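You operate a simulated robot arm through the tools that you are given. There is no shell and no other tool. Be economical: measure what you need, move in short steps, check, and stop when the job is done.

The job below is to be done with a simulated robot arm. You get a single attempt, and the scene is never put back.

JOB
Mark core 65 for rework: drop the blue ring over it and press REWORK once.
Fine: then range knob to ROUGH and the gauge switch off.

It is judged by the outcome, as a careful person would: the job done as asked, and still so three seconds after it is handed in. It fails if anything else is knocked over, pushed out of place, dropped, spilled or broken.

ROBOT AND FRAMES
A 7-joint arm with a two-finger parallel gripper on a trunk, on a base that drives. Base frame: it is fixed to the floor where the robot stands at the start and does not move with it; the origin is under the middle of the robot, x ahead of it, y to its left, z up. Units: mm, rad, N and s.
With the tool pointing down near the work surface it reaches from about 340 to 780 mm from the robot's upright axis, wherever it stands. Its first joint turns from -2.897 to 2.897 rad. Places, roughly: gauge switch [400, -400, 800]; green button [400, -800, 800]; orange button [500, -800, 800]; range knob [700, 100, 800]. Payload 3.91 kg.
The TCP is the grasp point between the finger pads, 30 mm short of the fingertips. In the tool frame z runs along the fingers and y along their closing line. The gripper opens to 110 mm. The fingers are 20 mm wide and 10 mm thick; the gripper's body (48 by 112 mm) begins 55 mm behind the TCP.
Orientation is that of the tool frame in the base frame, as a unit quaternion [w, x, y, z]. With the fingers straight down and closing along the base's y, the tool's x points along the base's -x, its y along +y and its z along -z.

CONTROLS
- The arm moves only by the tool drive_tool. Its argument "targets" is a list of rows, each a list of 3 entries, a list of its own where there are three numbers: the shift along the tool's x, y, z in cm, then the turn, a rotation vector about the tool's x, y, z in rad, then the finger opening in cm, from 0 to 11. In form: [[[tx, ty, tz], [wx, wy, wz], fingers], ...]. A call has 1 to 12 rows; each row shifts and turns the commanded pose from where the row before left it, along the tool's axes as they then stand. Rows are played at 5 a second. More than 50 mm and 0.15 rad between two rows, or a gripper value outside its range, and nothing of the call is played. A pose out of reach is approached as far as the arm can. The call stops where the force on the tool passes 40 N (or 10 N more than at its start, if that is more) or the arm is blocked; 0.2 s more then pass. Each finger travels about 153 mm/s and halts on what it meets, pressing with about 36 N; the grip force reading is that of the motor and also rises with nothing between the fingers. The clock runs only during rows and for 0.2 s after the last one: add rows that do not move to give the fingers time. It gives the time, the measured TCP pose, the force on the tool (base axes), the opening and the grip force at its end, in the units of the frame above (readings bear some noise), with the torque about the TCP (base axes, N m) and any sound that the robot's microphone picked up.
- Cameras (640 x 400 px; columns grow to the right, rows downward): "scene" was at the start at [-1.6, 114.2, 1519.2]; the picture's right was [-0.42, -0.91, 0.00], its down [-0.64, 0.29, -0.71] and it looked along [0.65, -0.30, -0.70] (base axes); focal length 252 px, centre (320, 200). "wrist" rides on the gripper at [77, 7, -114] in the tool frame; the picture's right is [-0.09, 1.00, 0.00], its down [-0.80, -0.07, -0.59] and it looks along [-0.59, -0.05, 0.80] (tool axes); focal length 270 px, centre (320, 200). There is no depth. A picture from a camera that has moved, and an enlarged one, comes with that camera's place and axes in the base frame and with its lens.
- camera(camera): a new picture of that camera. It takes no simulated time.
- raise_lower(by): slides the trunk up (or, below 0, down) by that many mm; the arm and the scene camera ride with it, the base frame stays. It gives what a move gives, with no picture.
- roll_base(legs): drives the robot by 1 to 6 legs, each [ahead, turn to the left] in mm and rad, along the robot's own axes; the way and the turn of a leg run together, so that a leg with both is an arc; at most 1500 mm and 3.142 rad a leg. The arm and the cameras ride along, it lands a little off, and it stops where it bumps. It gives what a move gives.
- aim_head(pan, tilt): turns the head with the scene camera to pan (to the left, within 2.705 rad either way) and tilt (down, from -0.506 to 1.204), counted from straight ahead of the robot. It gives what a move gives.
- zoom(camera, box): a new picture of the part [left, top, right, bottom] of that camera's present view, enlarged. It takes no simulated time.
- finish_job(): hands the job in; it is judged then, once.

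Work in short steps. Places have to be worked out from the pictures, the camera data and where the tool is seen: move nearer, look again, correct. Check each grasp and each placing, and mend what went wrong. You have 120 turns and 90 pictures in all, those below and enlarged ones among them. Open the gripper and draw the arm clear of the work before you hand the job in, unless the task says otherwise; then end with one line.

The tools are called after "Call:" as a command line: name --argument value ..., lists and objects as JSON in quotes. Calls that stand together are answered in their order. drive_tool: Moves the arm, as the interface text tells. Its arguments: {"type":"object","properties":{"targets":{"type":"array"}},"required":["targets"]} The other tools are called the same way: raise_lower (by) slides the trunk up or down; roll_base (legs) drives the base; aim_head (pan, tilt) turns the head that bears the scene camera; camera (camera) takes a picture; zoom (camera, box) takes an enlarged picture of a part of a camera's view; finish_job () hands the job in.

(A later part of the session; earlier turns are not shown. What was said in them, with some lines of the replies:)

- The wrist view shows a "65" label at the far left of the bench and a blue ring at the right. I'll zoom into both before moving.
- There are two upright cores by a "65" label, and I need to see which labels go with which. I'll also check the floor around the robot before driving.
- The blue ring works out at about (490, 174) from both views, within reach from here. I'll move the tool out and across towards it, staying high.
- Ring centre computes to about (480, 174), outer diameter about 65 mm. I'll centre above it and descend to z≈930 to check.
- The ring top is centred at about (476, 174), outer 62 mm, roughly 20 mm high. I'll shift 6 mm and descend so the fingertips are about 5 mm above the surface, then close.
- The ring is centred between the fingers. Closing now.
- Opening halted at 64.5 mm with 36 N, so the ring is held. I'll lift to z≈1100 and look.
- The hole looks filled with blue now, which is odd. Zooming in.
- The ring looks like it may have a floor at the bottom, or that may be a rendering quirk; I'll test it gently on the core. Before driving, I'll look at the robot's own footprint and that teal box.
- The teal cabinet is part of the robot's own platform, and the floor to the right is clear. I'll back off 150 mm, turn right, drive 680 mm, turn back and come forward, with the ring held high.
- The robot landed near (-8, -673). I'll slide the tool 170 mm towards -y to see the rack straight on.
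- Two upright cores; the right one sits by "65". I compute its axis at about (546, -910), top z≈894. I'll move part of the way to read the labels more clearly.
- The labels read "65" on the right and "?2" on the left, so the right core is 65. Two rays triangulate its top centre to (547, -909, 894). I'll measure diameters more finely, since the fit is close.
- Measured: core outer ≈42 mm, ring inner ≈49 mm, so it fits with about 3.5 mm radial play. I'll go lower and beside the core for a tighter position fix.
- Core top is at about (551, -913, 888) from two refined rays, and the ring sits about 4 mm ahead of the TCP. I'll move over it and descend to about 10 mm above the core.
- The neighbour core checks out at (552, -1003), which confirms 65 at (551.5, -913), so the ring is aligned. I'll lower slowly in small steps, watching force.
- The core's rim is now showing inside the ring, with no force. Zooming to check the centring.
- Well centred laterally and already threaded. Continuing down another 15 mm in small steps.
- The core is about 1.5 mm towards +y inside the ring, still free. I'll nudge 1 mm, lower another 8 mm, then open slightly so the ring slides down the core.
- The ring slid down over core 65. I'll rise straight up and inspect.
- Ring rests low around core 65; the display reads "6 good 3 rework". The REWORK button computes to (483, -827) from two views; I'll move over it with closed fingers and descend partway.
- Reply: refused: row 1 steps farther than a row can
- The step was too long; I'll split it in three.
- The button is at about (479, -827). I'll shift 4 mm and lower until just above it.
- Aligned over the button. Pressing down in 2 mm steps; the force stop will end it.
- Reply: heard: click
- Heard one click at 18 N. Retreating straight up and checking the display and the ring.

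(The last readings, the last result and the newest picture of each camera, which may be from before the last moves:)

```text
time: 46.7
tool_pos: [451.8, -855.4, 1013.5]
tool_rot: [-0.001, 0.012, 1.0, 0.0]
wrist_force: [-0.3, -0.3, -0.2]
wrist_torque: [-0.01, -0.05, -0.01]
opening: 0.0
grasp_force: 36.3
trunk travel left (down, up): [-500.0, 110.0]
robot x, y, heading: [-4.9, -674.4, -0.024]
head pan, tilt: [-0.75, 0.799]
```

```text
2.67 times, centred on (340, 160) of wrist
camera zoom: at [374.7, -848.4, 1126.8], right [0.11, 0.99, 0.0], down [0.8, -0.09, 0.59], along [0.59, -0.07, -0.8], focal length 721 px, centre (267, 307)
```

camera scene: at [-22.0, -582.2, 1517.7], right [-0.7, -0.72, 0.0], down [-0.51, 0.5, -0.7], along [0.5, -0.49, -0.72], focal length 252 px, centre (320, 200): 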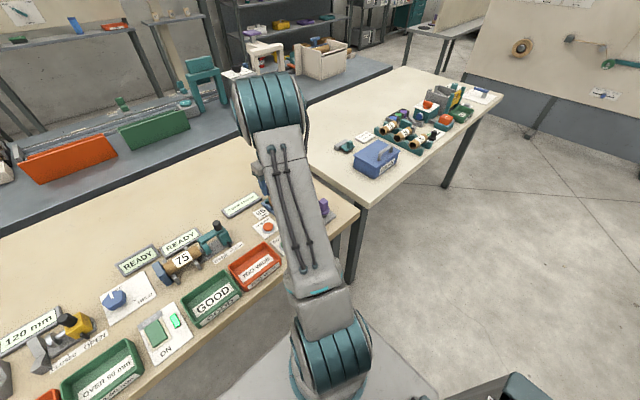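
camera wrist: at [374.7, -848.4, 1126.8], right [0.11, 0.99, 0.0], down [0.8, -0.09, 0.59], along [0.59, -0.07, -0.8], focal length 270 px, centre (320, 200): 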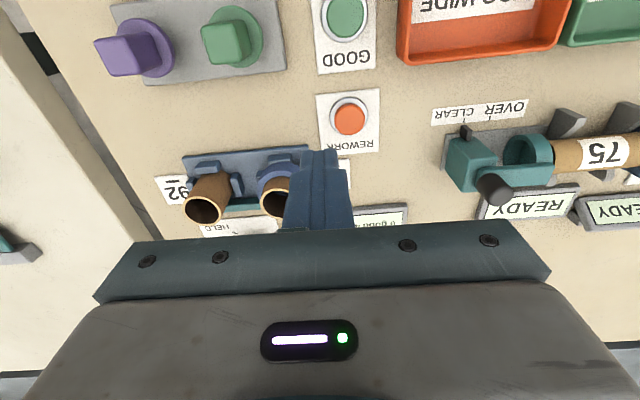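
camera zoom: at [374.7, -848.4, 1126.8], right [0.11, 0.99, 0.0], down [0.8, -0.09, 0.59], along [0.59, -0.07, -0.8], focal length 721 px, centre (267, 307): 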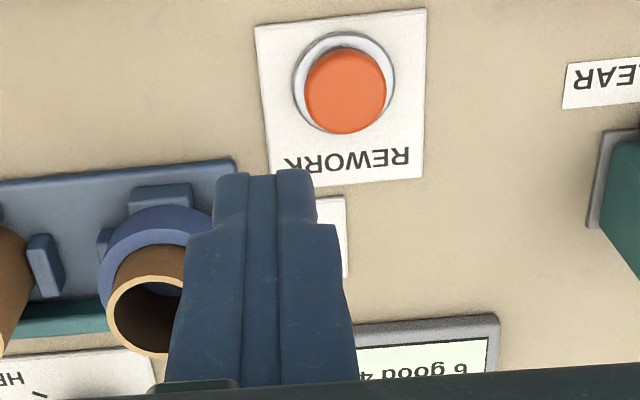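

The display now reads "6 good 4 …", so REWORK registered once. Next I'll drive back to about y≈-165, where both the range knob (≈656, 91) and gauge switch are in reach.

Call:
roll_base --legs '[[-150, 0.02], [0, 1.571], [510, 0], [0, -1.571], [150, 0]]'

Call:
aim_head --pan 0.1 --tilt 0.75

Call:
camera --camera "scene"

```text
time: 59.3
tool_pos: [453.8, -326.7, 1013.5]
tool_rot: [0.0, -0.009, 1.0, 0.0]
wrist_force: [0.2, 0.2, -0.2]
wrist_torque: [0.0, 0.0, 0.02]
opening: 0.1
grasp_force: 35.7
trunk travel left (down, up): [-500.0, 110.0]
robot x, y, heading: [-13.0, -165.7, 0.018]
head pan, tilt: [-0.75, 0.799]
```

```text
time: 60.4
tool_pos: [453.2, -326.2, 1012.8]
tool_rot: [0.0, -0.009, 1.0, 0.0]
wrist_force: [0.3, 0.3, -0.9]
wrist_torque: [-0.02, 0.0, -0.03]
opening: 0.3
grasp_force: 35.8
trunk travel left (down, up): [-500.0, 110.0]
robot x, y, heading: [-8.1, -162.1, 0.024]
head pan, tilt: [0.099, 0.75]
```

```text
50 pictures are left
camera scene: at [-10.4, -8.5, 1521.7], right [0.12, -0.99, 0.0], down [-0.68, -0.08, -0.73], along [0.73, 0.09, -0.68], focal length 252 px, centre (320, 200)
```

scene: 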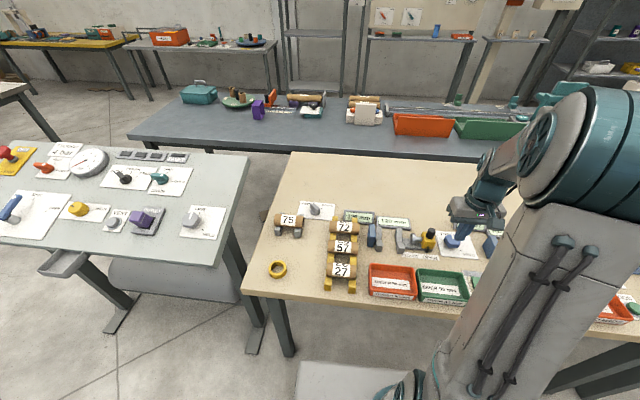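

Now zoom in on the FINE/ROUGH knob.

Call:
zoom --camera "scene" --box '[260, 190, 380, 260]'

```text
5.33 times, centred on (320, 225) of scene
camera zoom: at [-10.4, -8.5, 1521.7], right [0.12, -0.99, 0.0], down [-0.68, -0.08, -0.73], along [0.73, 0.09, -0.68], focal length 1346 px, centre (320, 67)
```

zoom: 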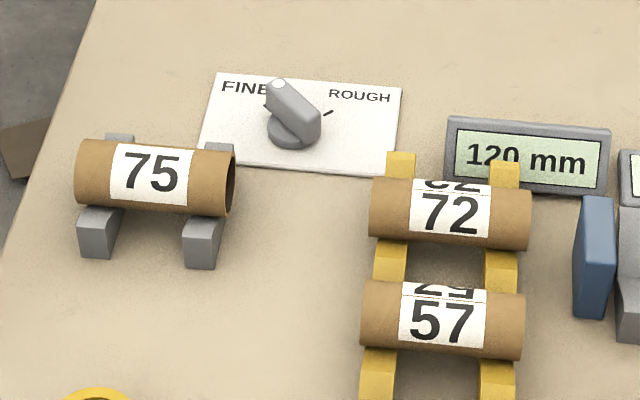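

The knob's bar points to FINE; ROUGH is roughly 90° clockwise seen from above. I'll move the tool towards it.

Call:
drive_tool --targets '[[[-2, 4.4, 0], [0, 0, 0], 5], [[-2, 4.4, 0], [0, 0, 0], 5], [[-2, 4.4, 0], [0, 0, 0], 5], [[-2, 4.4, 0], [0, 0, 0], 5], [[-2, 4.4, 0], [0, 0, 0], 5], [[-2, 4.4, 0], [0, 0, 0], 5], [[-2, 4.4, 0], [0, 0, 0], 5], [[-1.5, 4.4, 0], [0, 0, 0], 5], [[-1, 4.4, 0], [0, 0, 0], 5], [[0, 0, 0], [0, 0, 0], 5]]'

Call:
camera --camera "wrist"

```text
time: 62.6
tool_pos: [610.9, 74.4, 1013.2]
tool_rot: [0.0, -0.01, 1.0, 0.0]
wrist_force: [0.4, -0.7, 0.2]
wrist_torque: [0.02, 0.0, -0.02]
opening: 50.3
grasp_force: 0.1
trunk travel left (down, up): [-500.0, 110.0]
robot x, y, heading: [-13.3, -163.5, 0.019]
head pan, tilt: [0.099, 0.75]
```

```text
48 pictures are left
camera wrist: at [532.1, 78.5, 1127.4], right [0.07, 1.0, 0.0], down [0.8, -0.06, 0.59], along [0.59, -0.04, -0.8], focal length 270 px, centre (320, 200)
```

wrist: 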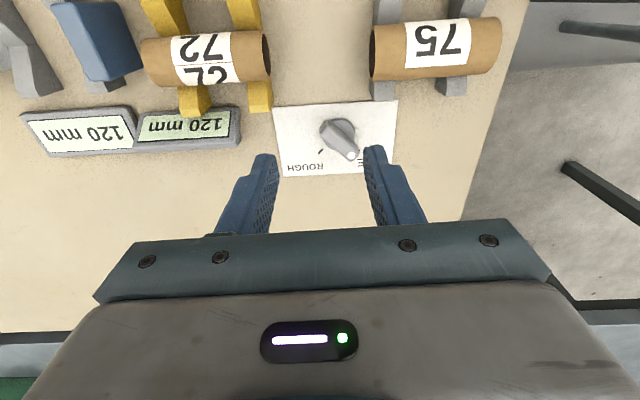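

Call:
zoom --camera "wrist" --box '[270, 90, 400, 180]'

```text
4.44 times, centred on (335, 135) of wrist
camera zoom: at [532.1, 78.5, 1127.4], right [0.07, 1.0, 0.0], down [0.8, -0.06, 0.59], along [0.59, -0.04, -0.8], focal length 1201 px, centre (253, 489)
```

zoom: 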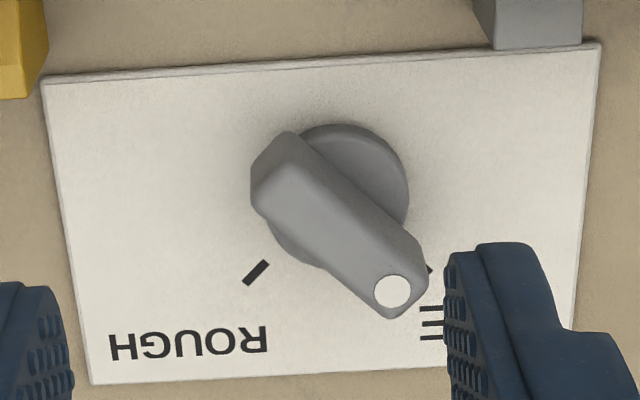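

The knob axis is at about (657, 92), bar top ≈855, ticks at ±42° from +x. I'll centre over it, yaw the gripper to straddle the bar (+0.71 rad), then descend partway.

Call:
drive_tool --targets '[[[-4.6, 1.7, 0], [0, 0, -0.142], 5], [[0, 0, 0], [0, 0, -0.142], 5], [[0, 0, 0], [0, 0, -0.142], 5], [[0, 0, 0], [0, 0, -0.142], 5], [[0, 0, 0], [0, 0, -0.142], 5], [[0, 0, 4.5], [0, 0, 0], 5], [[0, 0, 4.5], [0, 0, 0], 5], [[0, 0, 0], [0, 0, 0], 5]]'

Call:
camera --camera "wrist"

```text
time: 64.4
tool_pos: [657.2, 90.1, 921.1]
tool_rot: [-0.001, -0.357, 0.934, 0.0]
wrist_force: [-0.5, -0.8, 0.4]
wrist_torque: [-0.01, 0.02, -0.02]
opening: 50.4
grasp_force: 0.1
trunk travel left (down, up): [-500.0, 110.0]
robot x, y, heading: [-15.0, -160.8, 0.017]
head pan, tilt: [0.099, 0.75]
```

```text
46 pictures are left
camera wrist: at [594.0, 43.8, 1036.1], right [-0.6, 0.8, 0.0], down [0.64, 0.48, 0.59], along [0.48, 0.36, -0.8], focal length 270 px, centre (320, 200)
```

wrist: 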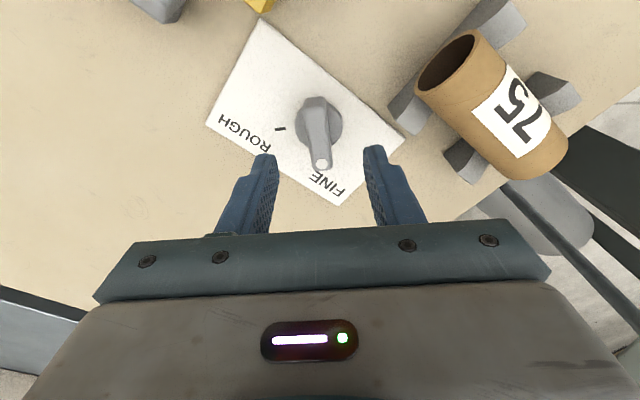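

The bar is aligned between the fingers within a millimetre or so. Descending to TCP z≈869 and closing gently on the bar.

Call:
drive_tool --targets '[[[-0.2, -0.1, 2.5], [0, 0, 0], 5], [[0, 0, 1.7], [0, 0, 0], 5], [[0, 0, 1.0], [0, 0, 0], 5], [[0, 0, 0], [0, 0, 0], 5], [[0, 0, 0], [0, 0, 0], 2.5], [[0, 0, 0], [0, 0, 0], 1], [[0, 0, 0], [0, 0, 0], 1]]'

Call:
camera --camera "wrist"

```text
time: 66.0
tool_pos: [660.7, 91.3, 869.9]
tool_rot: [0.0, -0.355, 0.935, 0.0]
wrist_force: [1.0, -2.5, -2.3]
wrist_torque: [0.23, -0.46, 0.03]
opening: 15.9
grasp_force: 45.0
trunk travel left (down, up): [-500.0, 110.0]
robot x, y, heading: [-15.0, -166.2, 0.019]
head pan, tilt: [0.099, 0.75]
```

```text
45 pictures are left
camera wrist: at [596.4, 44.4, 984.4], right [-0.6, 0.8, 0.0], down [0.65, 0.48, 0.59], along [0.48, 0.35, -0.8], focal length 270 px, centre (320, 200)
```

wrist: 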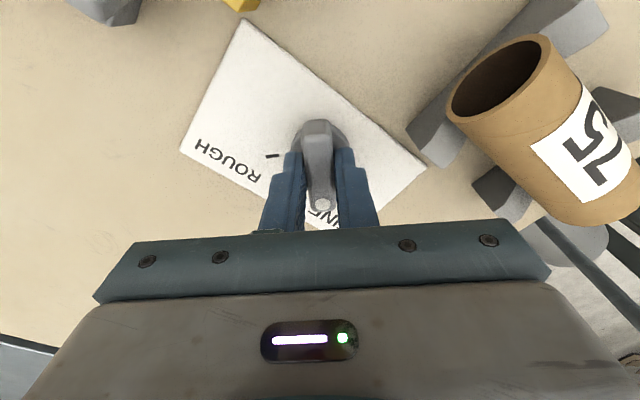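

The bar is gripped (15.9 mm). Turning clockwise (seen from above) by about 84°.

Call:
drive_tool --targets '[[[0, 0, 0], [0, 0, 0.147], 1], [[0, 0, 0], [0, 0, 0.147], 1], [[0, 0, 0], [0, 0, 0.147], 1], [[0, 0, 0], [0, 0, 0.147], 1], [[0, 0, 0], [0, 0, 0.147], 1], [[0, 0, 0], [0, 0, 0.147], 1], [[0, 0, 0], [0, 0, 0.147], 1], [[0, 0, 0], [0, 0, 0.147], 1], [[0, 0, 0], [0, 0, 0.147], 1], [[0, 0, 0], [0, 0, 0.147], 1], [[0, 0, 0], [0, 0, 0], 1]]'

Call:
camera --camera "wrist"

```text
time: 68.4
tool_pos: [659.7, 91.9, 869.9]
tool_rot: [-0.001, 0.362, 0.932, 0.0]
wrist_force: [8.1, 3.2, 0.9]
wrist_torque: [0.48, 0.42, -0.06]
opening: 16.0
grasp_force: 44.8
trunk travel left (down, up): [-500.0, 110.0]
robot x, y, heading: [-15.2, -164.0, 0.021]
head pan, tilt: [0.099, 0.75]
```

```text
44 pictures are left
camera wrist: at [606.2, 148.6, 984.4], right [0.74, 0.67, 0.0], down [0.54, -0.59, 0.59], along [0.4, -0.44, -0.8], focal length 270 px, centre (320, 200)
```

wrist: 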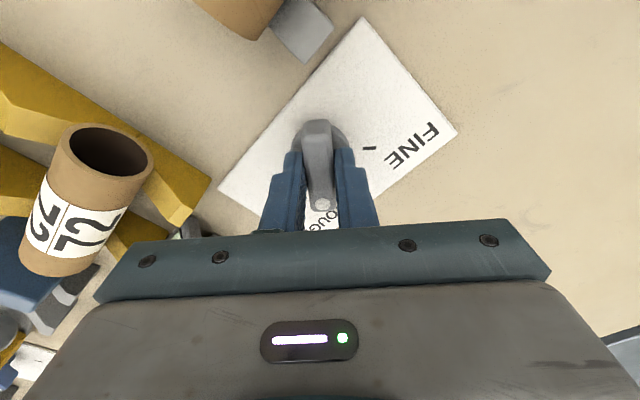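

The knob followed to ROUGH. Releasing and rising to check the pointer against the tick.

Call:
drive_tool --targets '[[[0, 0, 0], [0, 0, 0], 5], [[0, 0, 0], [0, 0, 0], 5], [[0, 0, -3], [0, 0, 0], 5], [[0, 0, -4.5], [0, 0, 0], 5], [[0, 0, -4.5], [0, 0, 0], 5], [[0, 0, 0], [0, 0, 0], 5]]'

Call:
zoom --camera "wrist" --box '[240, 70, 400, 170]'

```text
time: 69.8
tool_pos: [658.7, 91.2, 991.0]
tool_rot: [0.0, 0.362, 0.932, 0.0]
wrist_force: [0.3, 0.5, -0.7]
wrist_torque: [0.01, 0.0, 0.04]
opening: 50.0
grasp_force: 0.0
trunk travel left (down, up): [-500.0, 110.0]
robot x, y, heading: [-17.2, -160.4, 0.017]
head pan, tilt: [0.099, 0.75]
```

```text
4.00 times, centred on (320, 120) of wrist
camera zoom: at [605.8, 148.3, 1105.4], right [0.74, 0.68, 0.0], down [0.54, -0.59, 0.59], along [0.4, -0.44, -0.8], focal length 1081 px, centre (320, 520)
```

zoom: 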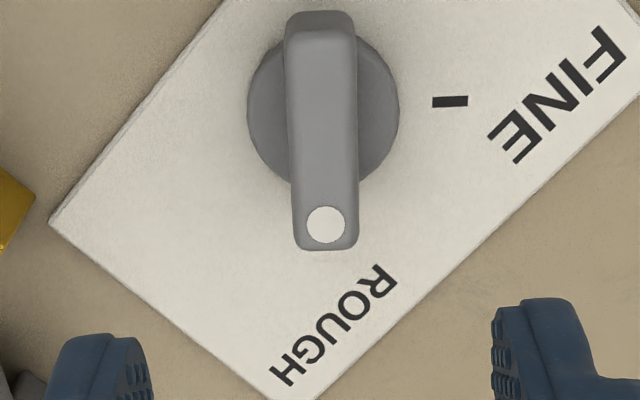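

The pointer is on ROUGH, covering its tick. I'll rotate the wrist back straight, then travel towards the gauge switch.

Call:
drive_tool --targets '[[[0, 0, -1], [0, 0, -0.148], 5], [[0, 0, -1], [0, 0, -0.148], 5], [[0, 0, 0], [0, 0, -0.148], 5], [[0, 0, 0], [0, 0, -0.148], 5], [[0, 0, 0], [0, 0, -0.148], 3], [[2, -4.4, 0], [0, 0, 0], 0], [[2, -4.4, 0], [0, 0, 0], 0], [[2, -4.4, 0], [0, 0, 0], 0], [[2, -4.4, 0], [0, 0, 0], 0], [[2, -4.4, 0], [0, 0, 0], 0], [[2, -4.4, 0], [0, 0, 0], 0]]'

Call:
drive_tool --targets '[[[2, -4.4, 0], [0, 0, 0], 0], [[2, -4.4, 0], [0, 0, 0], 0], [[2, -4.4, 0], [0, 0, 0], 0], [[2, -4.4, 0], [0, 0, 0], 0], [[3, -3, 0], [0, 0, 0], 0], [[3, -1, 0], [0, 0, 0], 0], [[0, 0, 0], [0, 0, 0], 0]]'

Call:
camera --camera "wrist"

```text
time: 72.2
tool_pos: [538.5, -173.6, 1010.4]
tool_rot: [0.0, 0.0, 1.0, 0.0]
wrist_force: [-0.7, 0.4, 0.6]
wrist_torque: [0.01, -0.03, -0.01]
opening: 0.1
grasp_force: 35.9
trunk travel left (down, up): [-500.0, 110.0]
robot x, y, heading: [-13.2, -167.4, 0.016]
head pan, tilt: [0.099, 0.75]
```

```text
time: 73.8
tool_pos: [399.0, -390.0, 1010.8]
tool_rot: [0.001, 0.001, 1.0, 0.0]
wrist_force: [-0.3, -0.5, -0.5]
wrist_torque: [0.0, -0.02, -0.03]
opening: 0.0
grasp_force: 36.5
trunk travel left (down, up): [-500.0, 110.0]
robot x, y, heading: [-14.8, -163.4, 0.02]
head pan, tilt: [0.099, 0.75]
```

```text
42 pictures are left
camera wrist: at [320.6, -382.6, 1125.1], right [0.09, 1.0, 0.0], down [0.8, -0.07, 0.59], along [0.59, -0.05, -0.8], focal length 270 px, centre (320, 200)
```

wrist: 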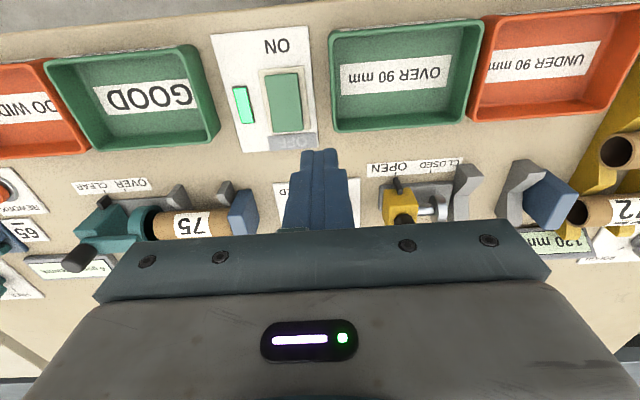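

Call:
zoom --camera "wrist" --box '[205, 20, 335, 160]'

Call:
aim_head --pan -0.6 --tilt 0.9

Call:
camera --camera "scene"

```text
2.86 times, centred on (270, 90) of wrist
camera zoom: at [320.6, -382.6, 1125.1], right [0.09, 1.0, 0.0], down [0.8, -0.07, 0.59], along [0.59, -0.05, -0.8], focal length 772 px, centre (463, 514)
```

zoom: 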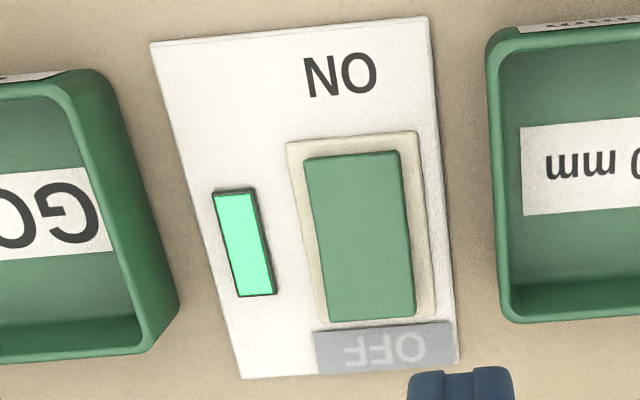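

```text
time: 74.9
tool_pos: [399.6, -388.5, 1010.5]
tool_rot: [0.0, 0.0, 1.0, 0.001]
wrist_force: [0.4, 0.2, 0.0]
wrist_torque: [0.0, -0.02, 0.01]
opening: 0.0
grasp_force: 36.2
trunk travel left (down, up): [-500.0, 110.0]
robot x, y, heading: [-17.2, -166.0, 0.019]
head pan, tilt: [-0.6, 0.901]
```

```text
40 pictures are left
camera scene: at [-29.6, -59.6, 1509.8], right [-0.55, -0.84, 0.0], down [-0.66, 0.43, -0.62], along [0.52, -0.34, -0.78], focal length 252 px, centre (320, 200)
```

scene: 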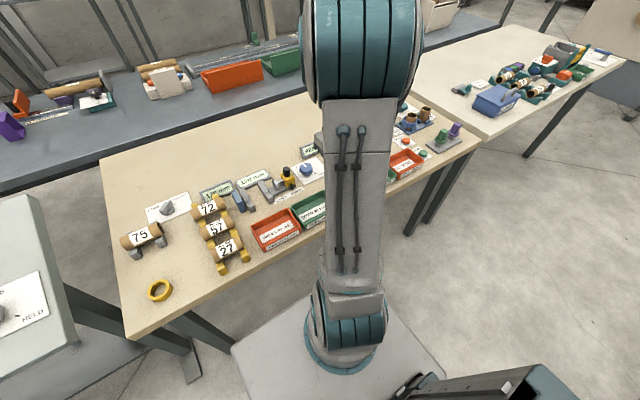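

The switch lamp is lit, with ON at the near end and OFF at the far end. The rocker's OFF end is at about (427, -427), so I'll move above it and descend partway.

Call:
drive_tool --targets '[[[-2.6, -3.8, 0], [0, 0, 0], 0], [[0, 0, 4.5], [0, 0, 0], 0], [[0, 0, 4.5], [0, 0, 0], 0], [[0, 0, 2.5], [0, 0, 0], 0], [[0, 0, 0], [0, 0, 0], 0]]'

Call:
camera --camera "wrist"

Call:
zoom --camera "wrist" --box '[240, 60, 400, 180]'

```text
time: 76.1
tool_pos: [422.5, -427.7, 894.9]
tool_rot: [0.0, 0.0, 1.0, 0.0]
wrist_force: [0.4, 0.5, -1.2]
wrist_torque: [0.0, -0.01, 0.0]
opening: 0.2
grasp_force: 35.6
trunk travel left (down, up): [-500.0, 110.0]
robot x, y, heading: [-11.5, -164.7, 0.015]
head pan, tilt: [-0.6, 0.901]
```

```text
39 pictures are left
camera wrist: at [345.6, -420.6, 1009.3], right [0.09, 1.0, 0.0], down [0.8, -0.07, 0.59], along [0.59, -0.05, -0.8], focal length 270 px, centre (320, 200)
```

wrist: 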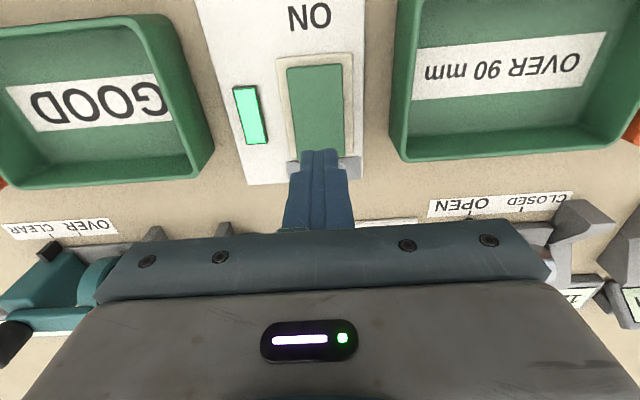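

```text
3.33 times, centred on (320, 120) of wrist
camera zoom: at [345.6, -420.6, 1009.3], right [0.09, 1.0, 0.0], down [0.8, -0.07, 0.59], along [0.59, -0.05, -0.8], focal length 901 px, centre (320, 467)
```

zoom: 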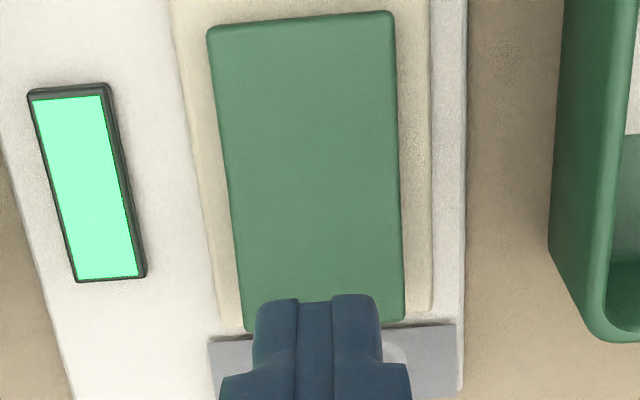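

The tip is over the OFF end of the rocker. Pressing down in small steps.

Call:
drive_tool --targets '[[[0, 0, 1.2], [0, 0, 0], 0], [[0, 0, 0.5], [0, 0, 0], 0], [[0, 0, 0.3], [0, 0, 0], 0], [[0, 0, 0.3], [0, 0, 0], 0], [[0, 0, 0.3], [0, 0, 0], 0], [[0, 0, 0.3], [0, 0, 0], 0], [[0, 0, 0.3], [0, 0, 0], 0], [[0, 0, 0.3], [0, 0, 0], 0]]'

```text
time: 77.8
tool_pos: [425.9, -428.0, 867.5]
tool_rot: [0.004, 0.001, 1.0, -0.002]
wrist_force: [-3.9, 3.0, 22.5]
wrist_torque: [0.11, 0.31, -0.06]
opening: 0.1
grasp_force: 36.2
trunk travel left (down, up): [-500.0, 110.0]
robot x, y, heading: [-15.1, -163.0, 0.023]
head pan, tilt: [-0.6, 0.901]
heard: click
stopped in row 8: the force on the tool passed its limit (the readings are from after the stop); the commanded pose is now the measured one
```

Click heard. Rising and checking the lamp and rocker.

Call:
drive_tool --targets '[[[0, 0, -2], [0, 0, 0], 0], [[0, 0, -4.5], [0, 0, 0], 0], [[0, 0, -4.5], [0, 0, 0], 0], [[0, 0, -4], [0, 0, 0], 0], [[2, 3, 0], [0, 0, 0], 2], [[0, 0, 0], [0, 0, 0], 5]]'

Call:
camera --camera "wrist"

Call:
zoom --camera "wrist" --box '[205, 20, 335, 160]'

```text
time: 79.2
tool_pos: [403.9, -397.2, 1015.6]
tool_rot: [0.003, 0.0, 1.0, -0.002]
wrist_force: [0.1, 0.0, 0.0]
wrist_torque: [-0.01, 0.0, 0.02]
opening: 50.2
grasp_force: 0.0
trunk travel left (down, up): [-500.0, 110.0]
robot x, y, heading: [-15.1, -164.1, 0.021]
head pan, tilt: [-0.6, 0.901]
```

```text
37 pictures are left
camera wrist: at [325.2, -390.3, 1128.9], right [0.09, 1.0, 0.0], down [0.8, -0.07, 0.6], along [0.6, -0.06, -0.8], focal length 270 px, centre (320, 200)
```

wrist: 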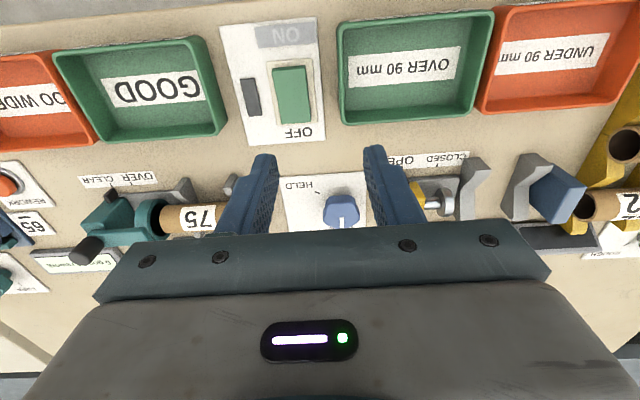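

```text
2.86 times, centred on (270, 90) of wrist
camera zoom: at [325.2, -390.3, 1128.9], right [0.09, 1.0, 0.0], down [0.8, -0.07, 0.6], along [0.6, -0.06, -0.8], focal length 772 px, centre (463, 514)
```

zoom: 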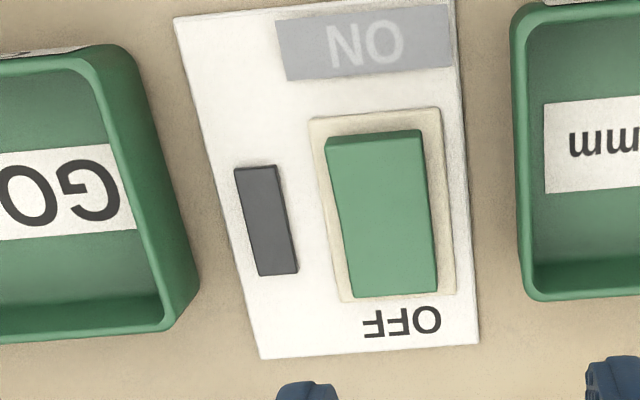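

The lamp is dark and OFF is shown. I'll raise the arm clear with an open gripper and take one last look.

Call:
drive_tool --targets '[[[2, 0, -4], [0, 0, 0], 8], [[2, 0, -4], [0, 0, 0], 11], [[2, 0, -4], [0, 0, 0], 11], [[0, 0, 0], [0, 0, 0], 11]]'

Call:
camera --camera "wrist"

Call:
zoom --camera "wrist" --box '[0, 100, 160, 220]'

```text
time: 80.2
tool_pos: [343.4, -396.3, 1136.6]
tool_rot: [0.002, 0.001, 1.0, -0.002]
wrist_force: [-0.4, 0.0, -0.3]
wrist_torque: [-0.02, 0.0, -0.03]
opening: 109.9
grasp_force: 0.0
trunk travel left (down, up): [-500.0, 110.0]
robot x, y, heading: [-15.0, -165.9, 0.018]
head pan, tilt: [-0.6, 0.901]
```

```text
35 pictures are left
camera wrist: at [265.3, -390.2, 1250.8], right [0.09, 1.0, 0.0], down [0.8, -0.07, 0.6], along [0.6, -0.05, -0.8], focal length 270 px, centre (320, 200)
```

wrist: 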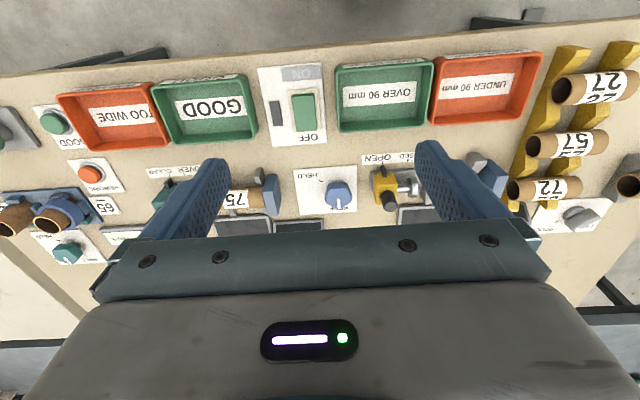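

```text
3.33 times, centred on (80, 160) of wrist
camera zoom: at [265.3, -390.2, 1250.8], right [0.09, 1.0, 0.0], down [0.8, -0.07, 0.6], along [0.6, -0.05, -0.8], focal length 901 px, centre (1120, 333)
```

zoom: 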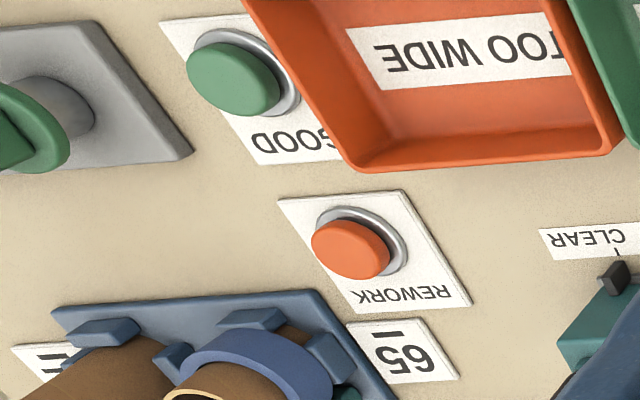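

Everything is in place: the ring is over core 65, the count went up by one, the knob is on ROUGH, the switch is off and the arm is clear. Handing in.

Call:
finish_job

```text
The job is handed in.
```

The blue ring is over core 65, REWORK was pressed once (the rework count went from 3 to 4), the range knob is on ROUGH, and the gauge switch is off.
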